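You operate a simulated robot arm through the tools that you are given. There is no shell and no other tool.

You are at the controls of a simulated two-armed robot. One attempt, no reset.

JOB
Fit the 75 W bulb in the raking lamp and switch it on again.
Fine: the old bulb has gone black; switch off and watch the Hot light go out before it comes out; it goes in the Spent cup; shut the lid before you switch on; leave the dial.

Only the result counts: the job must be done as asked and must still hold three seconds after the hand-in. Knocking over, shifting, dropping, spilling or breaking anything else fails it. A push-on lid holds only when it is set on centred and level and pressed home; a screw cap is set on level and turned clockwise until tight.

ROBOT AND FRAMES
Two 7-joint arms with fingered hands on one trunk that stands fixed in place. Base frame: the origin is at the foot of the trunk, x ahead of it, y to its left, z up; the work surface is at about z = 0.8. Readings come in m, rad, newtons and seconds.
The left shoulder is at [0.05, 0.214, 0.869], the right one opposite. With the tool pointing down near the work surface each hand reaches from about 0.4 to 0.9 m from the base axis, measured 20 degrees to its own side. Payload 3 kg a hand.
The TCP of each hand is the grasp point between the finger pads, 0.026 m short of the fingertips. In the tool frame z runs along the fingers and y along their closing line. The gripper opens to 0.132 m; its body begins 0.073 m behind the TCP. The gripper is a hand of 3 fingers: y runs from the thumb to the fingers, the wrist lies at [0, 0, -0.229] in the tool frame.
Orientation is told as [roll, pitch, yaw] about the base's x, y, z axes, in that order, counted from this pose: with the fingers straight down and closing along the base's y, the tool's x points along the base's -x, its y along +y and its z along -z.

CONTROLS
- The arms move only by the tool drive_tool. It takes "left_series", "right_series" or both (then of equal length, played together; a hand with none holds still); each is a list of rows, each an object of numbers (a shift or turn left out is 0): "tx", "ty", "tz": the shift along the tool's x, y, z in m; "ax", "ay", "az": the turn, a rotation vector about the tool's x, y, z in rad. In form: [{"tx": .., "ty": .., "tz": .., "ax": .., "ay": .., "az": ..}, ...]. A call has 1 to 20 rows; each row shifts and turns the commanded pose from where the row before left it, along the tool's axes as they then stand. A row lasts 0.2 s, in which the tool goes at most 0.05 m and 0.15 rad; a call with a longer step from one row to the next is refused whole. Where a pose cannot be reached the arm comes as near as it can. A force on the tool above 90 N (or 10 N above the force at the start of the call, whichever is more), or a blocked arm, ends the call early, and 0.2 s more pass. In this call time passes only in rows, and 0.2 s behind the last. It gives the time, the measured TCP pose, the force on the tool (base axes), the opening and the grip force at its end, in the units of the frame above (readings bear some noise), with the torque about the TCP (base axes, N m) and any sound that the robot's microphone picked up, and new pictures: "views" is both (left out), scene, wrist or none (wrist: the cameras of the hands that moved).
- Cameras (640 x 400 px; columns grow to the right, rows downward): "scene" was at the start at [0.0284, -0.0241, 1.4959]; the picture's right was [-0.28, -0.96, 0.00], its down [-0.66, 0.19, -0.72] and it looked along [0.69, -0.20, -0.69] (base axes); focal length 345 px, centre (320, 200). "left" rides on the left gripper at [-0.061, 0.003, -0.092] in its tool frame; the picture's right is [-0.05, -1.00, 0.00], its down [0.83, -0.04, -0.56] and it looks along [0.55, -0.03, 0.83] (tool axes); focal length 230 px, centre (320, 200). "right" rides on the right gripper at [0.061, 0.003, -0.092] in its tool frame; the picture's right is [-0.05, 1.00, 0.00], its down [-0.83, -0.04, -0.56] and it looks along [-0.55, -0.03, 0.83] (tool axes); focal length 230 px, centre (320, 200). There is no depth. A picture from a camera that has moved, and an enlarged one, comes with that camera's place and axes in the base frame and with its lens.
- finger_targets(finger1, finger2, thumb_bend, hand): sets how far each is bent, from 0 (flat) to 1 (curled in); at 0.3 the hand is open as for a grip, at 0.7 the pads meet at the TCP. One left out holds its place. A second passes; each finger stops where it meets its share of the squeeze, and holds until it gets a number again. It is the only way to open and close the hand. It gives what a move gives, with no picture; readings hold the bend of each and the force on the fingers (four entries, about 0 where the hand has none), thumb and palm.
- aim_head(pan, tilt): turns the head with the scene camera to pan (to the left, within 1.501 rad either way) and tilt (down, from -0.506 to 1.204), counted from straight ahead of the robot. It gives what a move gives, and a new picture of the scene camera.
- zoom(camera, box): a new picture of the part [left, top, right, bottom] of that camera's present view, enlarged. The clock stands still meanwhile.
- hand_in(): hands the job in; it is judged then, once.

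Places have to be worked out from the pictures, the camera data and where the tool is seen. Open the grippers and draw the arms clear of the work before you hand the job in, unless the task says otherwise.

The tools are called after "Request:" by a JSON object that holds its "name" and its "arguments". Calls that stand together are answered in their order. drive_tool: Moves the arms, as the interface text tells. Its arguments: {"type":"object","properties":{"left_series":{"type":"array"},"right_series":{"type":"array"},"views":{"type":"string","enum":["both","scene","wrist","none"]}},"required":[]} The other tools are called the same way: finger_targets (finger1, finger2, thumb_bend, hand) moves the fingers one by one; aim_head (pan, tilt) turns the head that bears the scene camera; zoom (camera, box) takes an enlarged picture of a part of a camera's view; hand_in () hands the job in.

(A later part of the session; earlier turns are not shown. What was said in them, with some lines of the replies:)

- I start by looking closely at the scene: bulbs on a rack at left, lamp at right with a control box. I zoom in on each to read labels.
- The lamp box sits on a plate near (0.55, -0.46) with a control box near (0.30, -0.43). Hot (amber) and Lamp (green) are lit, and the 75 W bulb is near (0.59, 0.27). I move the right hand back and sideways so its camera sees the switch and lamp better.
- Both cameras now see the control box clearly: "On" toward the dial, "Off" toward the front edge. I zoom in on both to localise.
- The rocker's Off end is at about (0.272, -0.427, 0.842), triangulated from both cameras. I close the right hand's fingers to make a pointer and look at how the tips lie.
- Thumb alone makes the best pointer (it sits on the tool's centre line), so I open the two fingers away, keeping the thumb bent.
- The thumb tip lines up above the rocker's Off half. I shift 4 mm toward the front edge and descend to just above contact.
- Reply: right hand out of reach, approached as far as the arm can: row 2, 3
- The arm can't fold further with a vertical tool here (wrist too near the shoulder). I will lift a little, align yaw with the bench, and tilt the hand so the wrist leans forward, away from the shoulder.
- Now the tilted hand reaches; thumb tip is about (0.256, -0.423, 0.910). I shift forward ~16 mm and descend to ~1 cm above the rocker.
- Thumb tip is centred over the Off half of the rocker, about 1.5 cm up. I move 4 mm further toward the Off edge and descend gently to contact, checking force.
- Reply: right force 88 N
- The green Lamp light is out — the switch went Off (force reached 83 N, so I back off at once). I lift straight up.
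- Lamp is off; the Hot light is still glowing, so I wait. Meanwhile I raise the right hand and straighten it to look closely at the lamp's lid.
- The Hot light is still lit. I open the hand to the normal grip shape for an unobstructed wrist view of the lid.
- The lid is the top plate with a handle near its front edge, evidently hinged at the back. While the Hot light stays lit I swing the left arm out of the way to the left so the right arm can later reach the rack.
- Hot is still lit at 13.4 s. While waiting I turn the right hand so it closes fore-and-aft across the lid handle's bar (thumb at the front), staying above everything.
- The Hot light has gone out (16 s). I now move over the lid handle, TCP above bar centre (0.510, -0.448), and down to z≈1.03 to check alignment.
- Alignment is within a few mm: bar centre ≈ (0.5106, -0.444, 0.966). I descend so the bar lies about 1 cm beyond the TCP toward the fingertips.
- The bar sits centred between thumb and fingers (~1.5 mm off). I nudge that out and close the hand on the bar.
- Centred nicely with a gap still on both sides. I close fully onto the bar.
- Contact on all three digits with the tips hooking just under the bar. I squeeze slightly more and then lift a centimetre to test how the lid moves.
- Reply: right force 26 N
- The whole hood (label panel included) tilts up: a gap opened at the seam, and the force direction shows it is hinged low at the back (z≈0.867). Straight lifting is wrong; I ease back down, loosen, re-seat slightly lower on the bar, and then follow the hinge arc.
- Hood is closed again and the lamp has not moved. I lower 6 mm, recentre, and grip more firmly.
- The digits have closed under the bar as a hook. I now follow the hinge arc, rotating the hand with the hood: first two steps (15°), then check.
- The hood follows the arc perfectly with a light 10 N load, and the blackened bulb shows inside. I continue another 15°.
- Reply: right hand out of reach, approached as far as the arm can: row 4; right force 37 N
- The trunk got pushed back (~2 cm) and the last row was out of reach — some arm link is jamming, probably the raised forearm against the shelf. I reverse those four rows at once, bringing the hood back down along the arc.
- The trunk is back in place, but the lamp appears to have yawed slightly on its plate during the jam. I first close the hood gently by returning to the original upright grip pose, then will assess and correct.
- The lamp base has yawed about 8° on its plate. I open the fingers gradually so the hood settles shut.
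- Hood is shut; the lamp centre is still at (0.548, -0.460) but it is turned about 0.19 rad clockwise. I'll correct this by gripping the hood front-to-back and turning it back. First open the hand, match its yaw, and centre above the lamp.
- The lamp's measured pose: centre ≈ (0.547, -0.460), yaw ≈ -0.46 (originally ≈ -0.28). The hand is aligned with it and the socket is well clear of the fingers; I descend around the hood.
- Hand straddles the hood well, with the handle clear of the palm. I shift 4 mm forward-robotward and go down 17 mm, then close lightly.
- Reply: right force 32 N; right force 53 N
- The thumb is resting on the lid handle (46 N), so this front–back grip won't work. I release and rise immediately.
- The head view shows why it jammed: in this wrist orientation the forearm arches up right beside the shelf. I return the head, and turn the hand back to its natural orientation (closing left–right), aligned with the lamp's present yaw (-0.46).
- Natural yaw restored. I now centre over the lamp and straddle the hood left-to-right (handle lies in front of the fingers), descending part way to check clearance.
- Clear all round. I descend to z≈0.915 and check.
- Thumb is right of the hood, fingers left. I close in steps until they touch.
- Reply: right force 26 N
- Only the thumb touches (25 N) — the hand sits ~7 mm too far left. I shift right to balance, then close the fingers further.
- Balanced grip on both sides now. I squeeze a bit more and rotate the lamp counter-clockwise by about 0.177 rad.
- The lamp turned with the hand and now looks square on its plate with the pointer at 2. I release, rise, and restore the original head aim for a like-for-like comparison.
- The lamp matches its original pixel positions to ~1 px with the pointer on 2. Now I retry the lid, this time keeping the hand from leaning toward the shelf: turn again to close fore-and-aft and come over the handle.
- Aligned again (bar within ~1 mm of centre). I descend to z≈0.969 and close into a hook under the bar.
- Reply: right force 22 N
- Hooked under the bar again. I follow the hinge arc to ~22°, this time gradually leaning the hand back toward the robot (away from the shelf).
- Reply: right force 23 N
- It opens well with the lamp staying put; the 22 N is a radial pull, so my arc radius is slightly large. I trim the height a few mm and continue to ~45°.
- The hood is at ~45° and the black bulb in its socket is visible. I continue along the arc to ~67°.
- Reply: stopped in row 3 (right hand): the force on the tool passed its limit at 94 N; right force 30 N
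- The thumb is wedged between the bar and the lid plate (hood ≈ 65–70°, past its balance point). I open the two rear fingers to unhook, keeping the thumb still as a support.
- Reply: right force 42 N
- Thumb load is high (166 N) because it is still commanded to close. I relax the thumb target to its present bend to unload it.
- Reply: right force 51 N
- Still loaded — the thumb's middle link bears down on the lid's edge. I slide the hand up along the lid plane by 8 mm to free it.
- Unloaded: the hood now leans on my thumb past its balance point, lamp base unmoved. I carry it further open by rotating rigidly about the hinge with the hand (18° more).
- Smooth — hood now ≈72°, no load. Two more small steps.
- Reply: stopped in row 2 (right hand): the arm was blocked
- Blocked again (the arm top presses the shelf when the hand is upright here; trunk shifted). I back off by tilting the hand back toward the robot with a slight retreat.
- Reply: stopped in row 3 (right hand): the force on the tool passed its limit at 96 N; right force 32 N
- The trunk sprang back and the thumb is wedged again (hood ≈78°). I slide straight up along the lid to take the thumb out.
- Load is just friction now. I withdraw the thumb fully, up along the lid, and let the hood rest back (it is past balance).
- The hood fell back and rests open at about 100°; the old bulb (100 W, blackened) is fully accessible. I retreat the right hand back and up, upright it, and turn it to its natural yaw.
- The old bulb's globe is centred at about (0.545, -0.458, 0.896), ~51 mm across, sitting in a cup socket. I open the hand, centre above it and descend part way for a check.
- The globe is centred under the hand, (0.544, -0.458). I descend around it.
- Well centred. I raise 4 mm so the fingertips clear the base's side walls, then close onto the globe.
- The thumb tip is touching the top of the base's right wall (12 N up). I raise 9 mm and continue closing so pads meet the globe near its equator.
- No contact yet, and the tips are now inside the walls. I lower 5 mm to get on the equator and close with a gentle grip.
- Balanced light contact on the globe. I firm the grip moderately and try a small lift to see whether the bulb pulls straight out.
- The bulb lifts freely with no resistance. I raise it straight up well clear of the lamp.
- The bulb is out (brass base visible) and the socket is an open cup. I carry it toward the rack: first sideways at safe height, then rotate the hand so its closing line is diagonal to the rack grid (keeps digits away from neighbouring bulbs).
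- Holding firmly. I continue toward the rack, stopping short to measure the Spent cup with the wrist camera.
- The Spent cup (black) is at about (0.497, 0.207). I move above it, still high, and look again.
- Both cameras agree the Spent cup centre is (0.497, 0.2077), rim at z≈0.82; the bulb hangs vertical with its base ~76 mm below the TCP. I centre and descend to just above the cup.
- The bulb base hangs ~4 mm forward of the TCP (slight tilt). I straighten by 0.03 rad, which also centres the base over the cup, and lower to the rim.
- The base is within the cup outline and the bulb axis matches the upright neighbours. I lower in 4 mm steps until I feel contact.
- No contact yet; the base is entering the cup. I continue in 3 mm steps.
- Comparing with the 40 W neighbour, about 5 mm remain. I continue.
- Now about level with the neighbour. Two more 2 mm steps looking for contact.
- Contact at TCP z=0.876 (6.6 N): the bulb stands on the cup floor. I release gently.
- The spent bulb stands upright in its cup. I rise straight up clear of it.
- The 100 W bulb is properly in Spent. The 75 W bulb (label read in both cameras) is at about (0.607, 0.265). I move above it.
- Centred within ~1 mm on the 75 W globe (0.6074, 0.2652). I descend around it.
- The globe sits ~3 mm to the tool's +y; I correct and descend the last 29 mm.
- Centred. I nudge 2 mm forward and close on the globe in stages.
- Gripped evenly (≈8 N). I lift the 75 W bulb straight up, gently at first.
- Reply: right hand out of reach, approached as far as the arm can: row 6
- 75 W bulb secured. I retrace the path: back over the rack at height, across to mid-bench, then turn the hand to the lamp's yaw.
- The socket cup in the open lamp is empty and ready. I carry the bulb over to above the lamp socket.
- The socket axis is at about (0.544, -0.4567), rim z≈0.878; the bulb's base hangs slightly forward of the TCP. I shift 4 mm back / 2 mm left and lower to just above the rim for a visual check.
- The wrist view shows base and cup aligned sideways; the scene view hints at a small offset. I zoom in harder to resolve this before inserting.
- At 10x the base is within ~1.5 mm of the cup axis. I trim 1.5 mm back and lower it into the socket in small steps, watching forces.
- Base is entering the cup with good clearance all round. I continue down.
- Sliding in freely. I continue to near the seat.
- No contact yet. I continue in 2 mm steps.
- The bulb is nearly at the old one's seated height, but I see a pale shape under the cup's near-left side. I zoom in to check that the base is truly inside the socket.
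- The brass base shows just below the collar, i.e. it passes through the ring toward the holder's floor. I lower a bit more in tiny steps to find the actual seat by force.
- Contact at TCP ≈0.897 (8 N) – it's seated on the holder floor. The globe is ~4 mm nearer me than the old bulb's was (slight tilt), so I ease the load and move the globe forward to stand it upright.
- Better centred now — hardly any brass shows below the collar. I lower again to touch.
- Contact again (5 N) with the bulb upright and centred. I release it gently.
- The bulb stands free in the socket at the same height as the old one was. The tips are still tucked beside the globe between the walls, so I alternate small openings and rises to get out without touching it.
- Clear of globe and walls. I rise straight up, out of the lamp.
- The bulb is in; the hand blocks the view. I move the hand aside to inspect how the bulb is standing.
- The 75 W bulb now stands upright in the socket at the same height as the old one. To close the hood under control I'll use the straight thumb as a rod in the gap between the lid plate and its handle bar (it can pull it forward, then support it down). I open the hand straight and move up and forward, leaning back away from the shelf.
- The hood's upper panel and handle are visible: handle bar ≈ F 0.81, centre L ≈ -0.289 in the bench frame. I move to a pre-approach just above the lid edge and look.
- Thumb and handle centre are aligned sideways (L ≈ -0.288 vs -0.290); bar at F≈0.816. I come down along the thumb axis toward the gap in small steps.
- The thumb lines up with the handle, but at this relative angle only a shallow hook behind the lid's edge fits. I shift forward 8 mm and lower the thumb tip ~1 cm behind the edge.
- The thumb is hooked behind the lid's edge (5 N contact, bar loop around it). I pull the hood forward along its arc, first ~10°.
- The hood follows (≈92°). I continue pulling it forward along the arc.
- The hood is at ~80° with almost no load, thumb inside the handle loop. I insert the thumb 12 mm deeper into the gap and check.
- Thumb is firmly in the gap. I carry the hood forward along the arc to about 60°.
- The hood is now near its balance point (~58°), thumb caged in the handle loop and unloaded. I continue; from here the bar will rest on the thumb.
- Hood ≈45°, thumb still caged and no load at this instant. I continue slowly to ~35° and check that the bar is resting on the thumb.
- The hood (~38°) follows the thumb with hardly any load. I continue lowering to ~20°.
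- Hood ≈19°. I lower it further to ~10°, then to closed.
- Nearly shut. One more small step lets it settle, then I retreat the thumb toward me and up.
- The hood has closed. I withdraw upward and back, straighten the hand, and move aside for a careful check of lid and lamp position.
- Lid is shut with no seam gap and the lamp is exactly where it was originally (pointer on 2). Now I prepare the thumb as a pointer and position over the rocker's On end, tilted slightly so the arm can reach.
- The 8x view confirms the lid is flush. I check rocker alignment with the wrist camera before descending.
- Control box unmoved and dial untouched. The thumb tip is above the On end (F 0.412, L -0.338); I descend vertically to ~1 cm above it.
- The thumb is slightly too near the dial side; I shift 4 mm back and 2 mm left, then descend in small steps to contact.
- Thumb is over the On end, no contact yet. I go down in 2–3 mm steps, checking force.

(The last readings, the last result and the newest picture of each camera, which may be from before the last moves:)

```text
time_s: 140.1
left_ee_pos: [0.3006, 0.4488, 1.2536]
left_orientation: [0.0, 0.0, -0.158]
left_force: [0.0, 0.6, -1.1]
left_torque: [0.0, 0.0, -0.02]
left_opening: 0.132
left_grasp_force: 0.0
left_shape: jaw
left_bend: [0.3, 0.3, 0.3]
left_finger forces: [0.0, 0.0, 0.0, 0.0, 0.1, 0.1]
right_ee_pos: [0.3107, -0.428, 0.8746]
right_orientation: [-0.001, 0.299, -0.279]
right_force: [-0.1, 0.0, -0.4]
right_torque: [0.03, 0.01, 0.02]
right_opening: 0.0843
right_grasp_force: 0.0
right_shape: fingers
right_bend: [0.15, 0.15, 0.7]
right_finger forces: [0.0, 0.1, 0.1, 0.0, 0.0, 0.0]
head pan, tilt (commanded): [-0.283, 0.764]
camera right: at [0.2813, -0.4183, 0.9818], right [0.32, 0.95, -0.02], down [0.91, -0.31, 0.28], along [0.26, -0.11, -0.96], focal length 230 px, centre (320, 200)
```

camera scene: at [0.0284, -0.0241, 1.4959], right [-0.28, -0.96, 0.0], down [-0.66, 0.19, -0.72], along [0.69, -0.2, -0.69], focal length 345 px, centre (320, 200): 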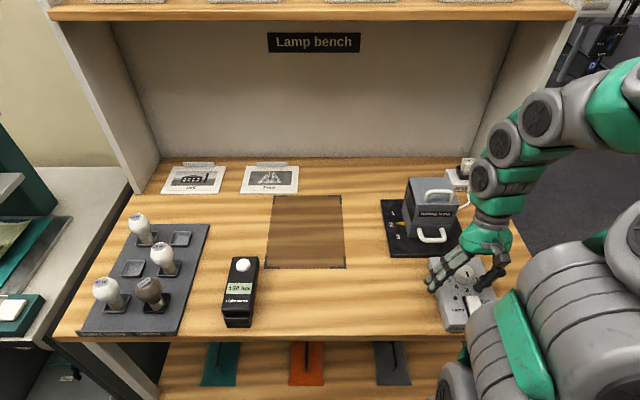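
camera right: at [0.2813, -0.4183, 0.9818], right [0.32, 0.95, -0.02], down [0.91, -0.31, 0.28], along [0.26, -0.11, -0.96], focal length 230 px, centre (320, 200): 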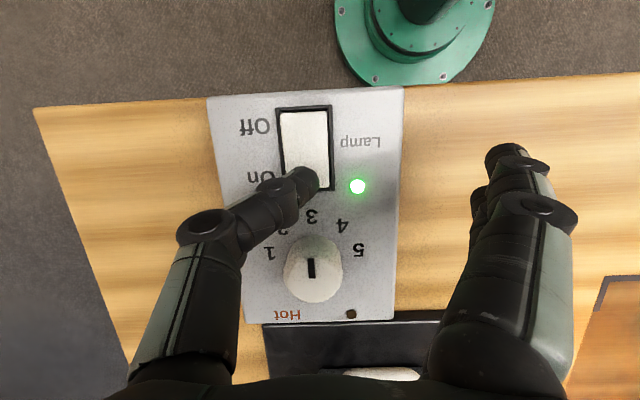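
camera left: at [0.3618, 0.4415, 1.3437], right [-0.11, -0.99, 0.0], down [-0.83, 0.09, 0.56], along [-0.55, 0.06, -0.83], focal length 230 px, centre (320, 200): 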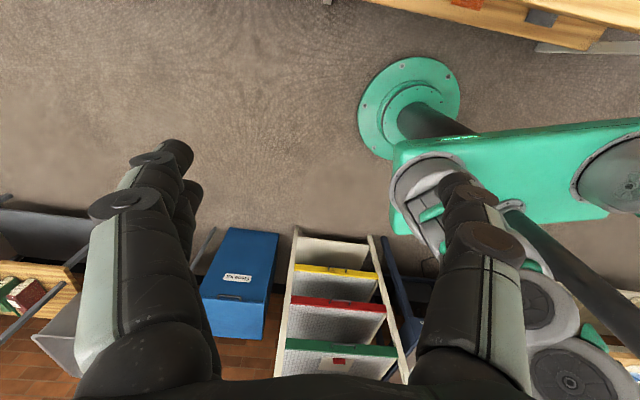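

The green Lamp light is on with only a light touch. I lift straight up and away, then verify the scene.

Request:
{"name": "drive_tool", "arguments": {"right_series": [{"tx": 0.006, "tz": -0.019}, {"tx": 0.0135, "tz": -0.043}, {"tx": 0.0135, "tz": -0.043}, {"tx": 0.0135, "tz": -0.043}, {"ay": -0.1}, {"ay": -0.1}, {"ay": -0.1}], "views": "both"}}

Request:
{"name": "zoom", "arguments": {"camera": "scene", "box": [370, 160, 530, 340]}}

Request:
{"name": "zoom", "arguments": {"camera": "scene", "box": [70, 190, 280, 345]}}

```text
time_s: 141.7
left_ee_pos: [0.301, 0.4491, 1.2525]
left_orientation: [0.001, 0.001, -0.159]
left_force: [0.6, 0.1, 0.3]
left_torque: [-0.02, -0.01, 0.04]
left_opening: 0.132
left_grasp_force: 0.0
left_shape: jaw
left_bend: [0.3, 0.3, 0.3]
left_finger forces: [0.0, 0.0, 0.0, 0.0, 0.0, 0.1]
right_ee_pos: [0.3088, -0.4291, 1.0305]
right_orientation: [0.0, 0.001, -0.281]
right_force: [-1.1, 0.8, -0.5]
right_torque: [-0.04, -0.01, 0.0]
right_opening: 0.0842
right_grasp_force: 0.0
right_shape: fingers
right_bend: [0.15, 0.15, 0.7]
right_finger forces: [0.0, 0.0, 0.0, 0.1, 0.0, 0.1]
head pan, tilt (commanded): [-0.283, 0.764]
camera scene: at [0.0284, -0.024, 1.4959], right [-0.28, -0.96, 0.0], down [-0.66, 0.19, -0.72], along [0.69, -0.2, -0.69], focal length 345 px, centre (320, 200)
camera right: at [0.2524, -0.4103, 1.1233], right [0.33, 0.95, 0.0], down [0.79, -0.27, 0.55], along [0.52, -0.18, -0.83], focal length 230 px, centre (320, 200)
```

scene: 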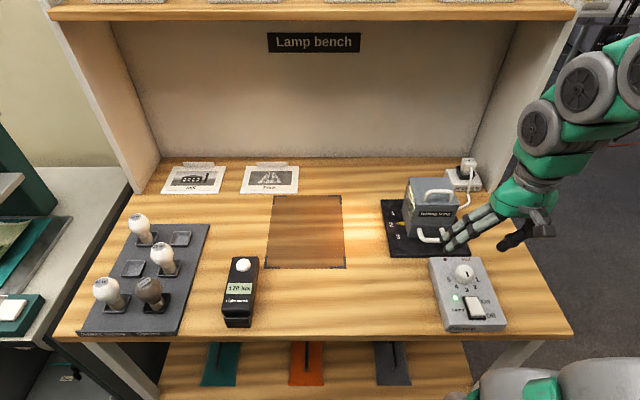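
right: 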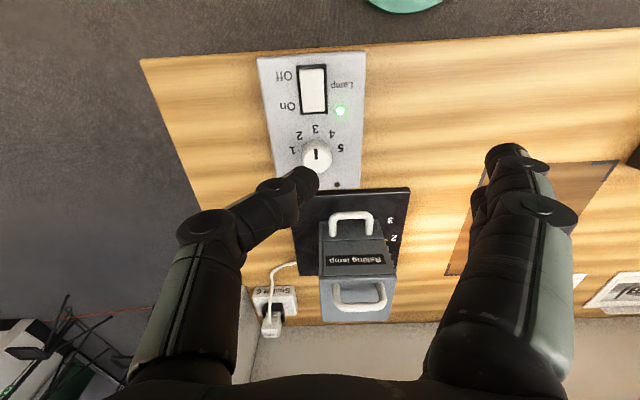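

```text
2.22 times, centred on (450, 250) of scene
camera zoom: at [0.0284, -0.024, 1.4959], right [-0.28, -0.96, 0.0], down [-0.66, 0.19, -0.72], along [0.69, -0.2, -0.69], focal length 767 px, centre (31, 89)
```

zoom: 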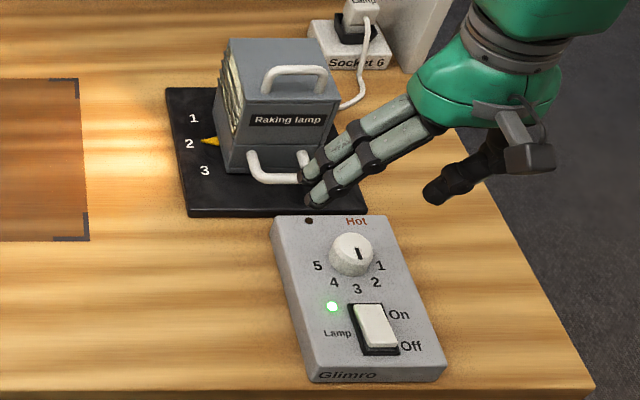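

```text
2.58 times, centred on (175, 268) of scene
camera zoom: at [0.0284, -0.024, 1.4959], right [-0.28, -0.96, 0.0], down [-0.66, 0.19, -0.72], along [0.69, -0.2, -0.69], focal length 891 px, centre (694, 26)
```

zoom: 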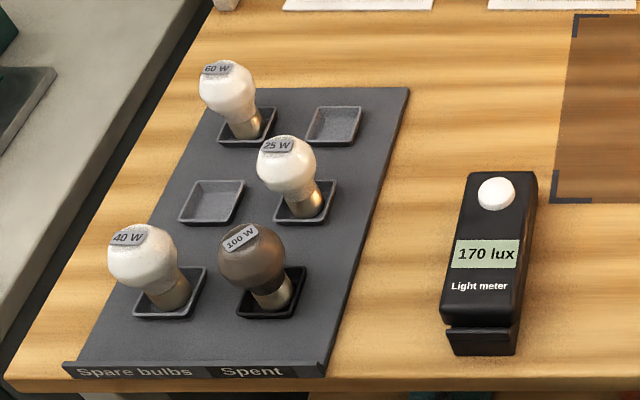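

The lamp is lit with the 75 W bulb (light meter reads 170 lux, green light on), lid shut, pointer on 2, dial unchanged, spent bulb in its cup. I open the hand, raise the arm clear, and check the rest of the scene.

Request:
{"name": "finger_targets", "arguments": {"hand": "right", "finger1": 0.3, "finger2": 0.3, "thumb_bend": 0.3}}

Request:
{"name": "drive_tool", "arguments": {"right_series": [{"tz": -0.045}, {"tz": -0.045}, {"tz": -0.045}, {"tx": -0.02, "ty": 0.04}, {"tx": -0.02, "ty": 0.04}], "views": "both"}}

Request:
{"name": "zoom", "arguments": {"camera": "scene", "box": [370, 160, 530, 340]}}

Request:
{"name": "aim_head", "arguments": {"pan": -0.35, "tilt": 0.35}}

```text
time_s: 142.7
left_ee_pos: [0.3001, 0.449, 1.2536]
left_orientation: [0.001, -0.001, -0.159]
left_force: [-0.1, 0.4, -0.2]
left_torque: [-0.01, -0.02, 0.03]
left_opening: 0.132
left_grasp_force: 0.0
left_shape: jaw
left_bend: [0.3, 0.3, 0.3]
left_finger forces: [0.1, 0.0, 0.0, 0.0, 0.1, 0.0]
right_ee_pos: [0.31, -0.4294, 1.0305]
right_orientation: [0.0, 0.0, -0.281]
right_force: [-0.7, -1.1, 0.1]
right_torque: [-0.01, 0.02, 0.02]
right_opening: 0.1343
right_grasp_force: 0.0
right_shape: fingers
right_bend: [0.3, 0.3, 0.3]
right_finger forces: [0.0, 0.0, 0.0, 0.0, 0.0, 0.1]
head pan, tilt (commanded): [-0.283, 0.764]
```

```text
time_s: 143.9
left_ee_pos: [0.3013, 0.4488, 1.2529]
left_orientation: [0.0, 0.0, -0.159]
left_force: [0.1, 0.5, 0.3]
left_torque: [0.01, -0.02, -0.04]
left_opening: 0.132
left_grasp_force: 0.0
left_shape: jaw
left_bend: [0.3, 0.3, 0.3]
left_finger forces: [0.0, 0.0, 0.0, 0.0, 0.1, 0.1]
right_ee_pos: [0.3689, -0.3612, 1.1651]
right_orientation: [-0.001, 0.003, -0.28]
right_force: [1.0, 0.2, 0.0]
right_torque: [-0.04, 0.02, 0.0]
right_opening: 0.135
right_grasp_force: 0.0
right_shape: fingers
right_bend: [0.3, 0.3, 0.3]
right_finger forces: [0.1, 0.0, 0.1, 0.0, 0.1, 0.1]
head pan, tilt (commanded): [-0.283, 0.764]
camera scene: at [0.0284, -0.024, 1.4959], right [-0.28, -0.96, 0.0], down [-0.66, 0.19, -0.72], along [0.69, -0.2, -0.69], focal length 345 px, centre (320, 200)
camera right: at [0.3121, -0.3416, 1.258], right [0.33, 0.95, 0.0], down [0.79, -0.27, 0.55], along [0.52, -0.18, -0.83], focal length 230 px, centre (320, 200)
```

scene: 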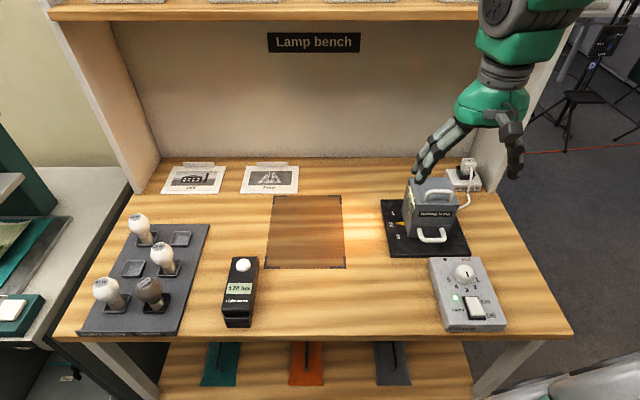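
right: 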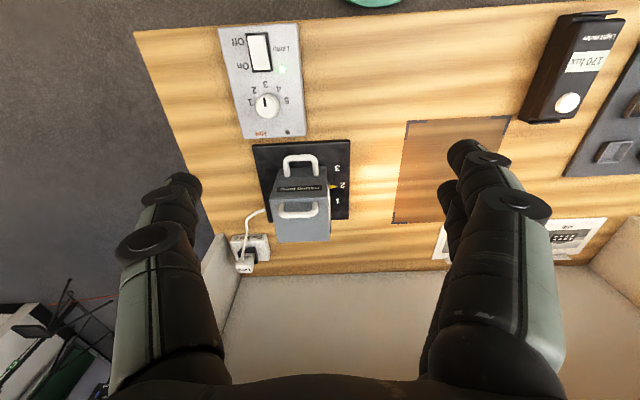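

```text
2.22 times, centred on (450, 250) of scene
camera zoom: at [0.0284, -0.024, 1.4959], right [-0.28, -0.96, 0.0], down [-0.66, 0.19, -0.72], along [0.69, -0.2, -0.69], focal length 767 px, centre (31, 89)
```

zoom: 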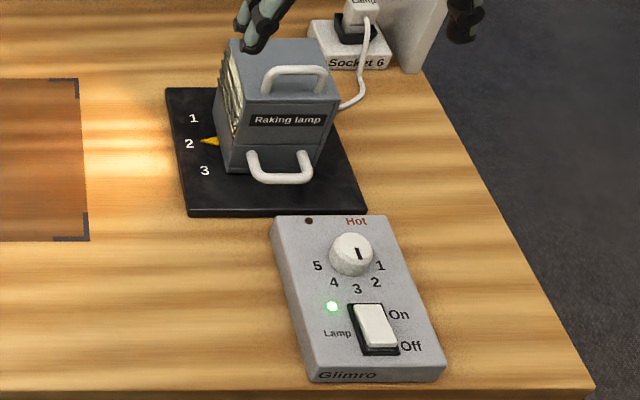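

```text
time_s: 144.8
left_ee_pos: [0.3002, 0.4486, 1.2532]
left_orientation: [0.0, -0.002, -0.16]
left_force: [-0.1, -0.2, -0.3]
left_torque: [-0.02, 0.01, -0.03]
left_opening: 0.1317
left_grasp_force: 0.0
left_shape: jaw
left_bend: [0.3, 0.3, 0.3]
left_finger forces: [0.1, 0.1, 0.0, 0.0, 0.1, 0.0]
right_ee_pos: [0.3684, -0.3605, 1.1659]
right_orientation: [0.0, 0.001, -0.28]
right_force: [-0.2, -0.3, -0.5]
right_torque: [0.0, 0.03, -0.02]
right_opening: 0.1347
right_grasp_force: 0.0
right_shape: fingers
right_bend: [0.3, 0.3, 0.3]
right_finger forces: [0.1, 0.0, 0.1, 0.0, 0.0, 0.0]
head pan, tilt (commanded): [-0.351, 0.351]
camera scene: at [0.0368, -0.0331, 1.5326], right [-0.34, -0.94, 0.0], down [-0.32, 0.12, -0.94], along [0.88, -0.32, -0.34], focal length 345 px, centre (320, 200)
```

scene: 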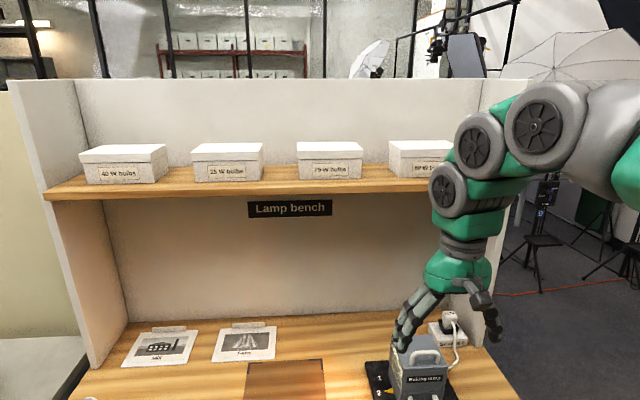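

Shelf boxes and everything else are undisturbed. I draw the right arm a bit further back and do a last close check of the lamp and bench before handing in.

Request:
{"name": "drive_tool", "arguments": {"right_series": [{"tx": 0.04, "ty": -0.02, "tz": -0.01}, {"tx": 0.04, "ty": -0.02, "tz": -0.01}], "views": "none"}}

Request:
{"name": "aim_head", "arguments": {"pan": -0.283, "tilt": 0.764}}

Request:
{"name": "zoom", "arguments": {"camera": "scene", "box": [395, 165, 475, 245]}}

Request:
{"name": "zoom", "arguments": {"camera": "scene", "box": [420, 250, 520, 340]}}

Request:
{"name": "zoom", "arguments": {"camera": "scene", "box": [70, 190, 280, 345]}}

```text
time_s: 145.3
left_ee_pos: [0.3011, 0.4491, 1.2522]
left_orientation: [0.0, -0.001, -0.159]
left_force: [0.1, 0.0, 0.1]
left_torque: [0.01, -0.01, 0.03]
left_opening: 0.1319
left_grasp_force: 0.1
left_shape: jaw
left_bend: [0.3, 0.3, 0.3]
left_finger forces: [0.1, 0.0, 0.0, 0.0, 0.0, 0.0]
right_ee_pos: [0.28, -0.3775, 1.1845]
right_orientation: [-0.001, 0.0, -0.281]
right_force: [-0.5, -0.5, 0.1]
right_torque: [0.0, 0.0, -0.01]
right_opening: 0.1346
right_grasp_force: 0.1
right_shape: fingers
right_bend: [0.3, 0.3, 0.3]
right_finger forces: [0.0, 0.1, 0.1, 0.1, 0.1, 0.0]
head pan, tilt (commanded): [-0.351, 0.351]
```

```text
time_s: 146.2
left_ee_pos: [0.2996, 0.4474, 1.2523]
left_orientation: [0.0, 0.0, -0.159]
left_force: [-0.4, -0.6, 0.6]
left_torque: [0.0, -0.01, 0.01]
left_opening: 0.1316
left_grasp_force: 0.0
left_shape: jaw
left_bend: [0.3, 0.3, 0.3]
left_finger forces: [0.1, 0.0, 0.1, 0.0, 0.0, 0.0]
right_ee_pos: [0.2811, -0.3773, 1.184]
right_orientation: [0.0, 0.001, -0.282]
right_force: [0.4, -0.3, 0.2]
right_torque: [0.01, 0.05, -0.03]
right_opening: 0.1347
right_grasp_force: 0.1
right_shape: fingers
right_bend: [0.3, 0.3, 0.3]
right_finger forces: [0.0, 0.0, 0.0, 0.0, 0.1, 0.0]
head pan, tilt (commanded): [-0.283, 0.764]
camera scene: at [0.0284, -0.0241, 1.4959], right [-0.28, -0.96, 0.0], down [-0.66, 0.19, -0.72], along [0.69, -0.2, -0.69], focal length 345 px, centre (320, 200)
```

scene: 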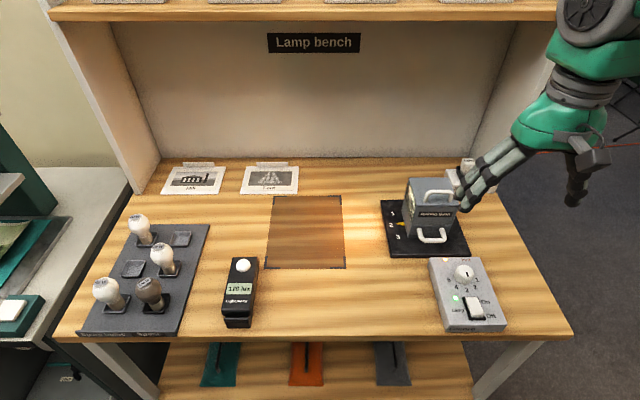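

```text
5.00 times, centred on (435, 205) of scene
camera zoom: at [0.0284, -0.0241, 1.4959], right [-0.28, -0.96, 0.0], down [-0.66, 0.19, -0.72], along [0.69, -0.2, -0.69], focal length 1726 px, centre (-255, 175)
```

zoom: 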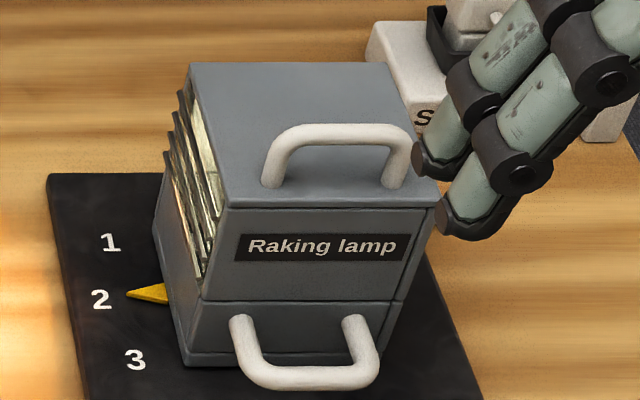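

```text
4.44 times, centred on (470, 295) of scene
camera zoom: at [0.0284, -0.0241, 1.4959], right [-0.28, -0.96, 0.0], down [-0.66, 0.19, -0.72], along [0.69, -0.2, -0.69], focal length 1534 px, centre (-347, -222)
```

zoom: 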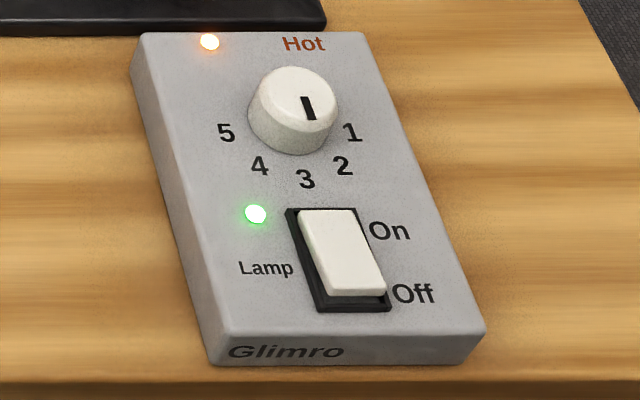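

```text
2.58 times, centred on (175, 268) of scene
camera zoom: at [0.0284, -0.0241, 1.4959], right [-0.28, -0.96, 0.0], down [-0.66, 0.19, -0.72], along [0.69, -0.2, -0.69], focal length 891 px, centre (694, 26)
```

zoom: 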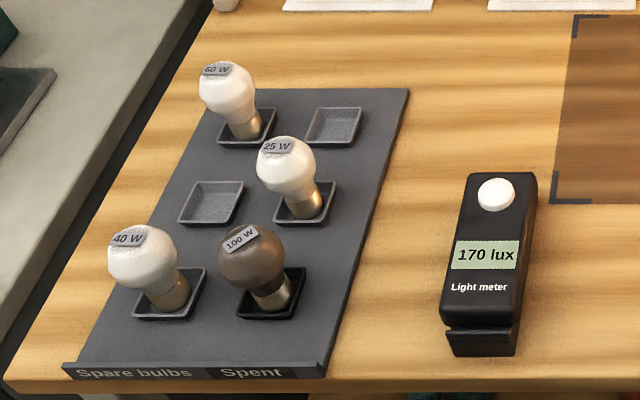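

Everything checks out. The lamp is lit with the 75 W bulb: green Lamp and Hot lights on, 170 lux on the meter. The lid is shut, the pointer is on 2 and the dial is unchanged. The black 100 W bulb is in the Spent cup, both hands are open and the arms are clear. I hand in the job.

Request:
{"name": "hand_in", "arguments": {}}

```text
The job is handed in.
```

The 75 W bulb is fitted in the raking lamp and the lamp is switched on again. The green Lamp light is on and the light meter reads 170 lux.

- **Old bulb:** I switched off and waited for the Hot light to go out. Only then did I take out the blackened bulb, a 100 W, and it now stands in the Spent cup.
- **New bulb:** The 75 W bulb stands upright in the socket at the same height as the old one.
- **Lid:** I closed it gently before switching on, and no gap shows along the seam.
- **Dial:** Left as it was.

**Lamp shifted once:** On my first try at opening the lid, the arm jammed against the shelf and turned the lamp about 11° on its plate. I turned it back and checked it against the first pictures. It matches to within a couple of millimetres, with the pointer on 2.

The switch box, light meter, spare bulbs and shelf boxes look undisturbed in the final pictures. Both hands are open and drawn clear of the work.
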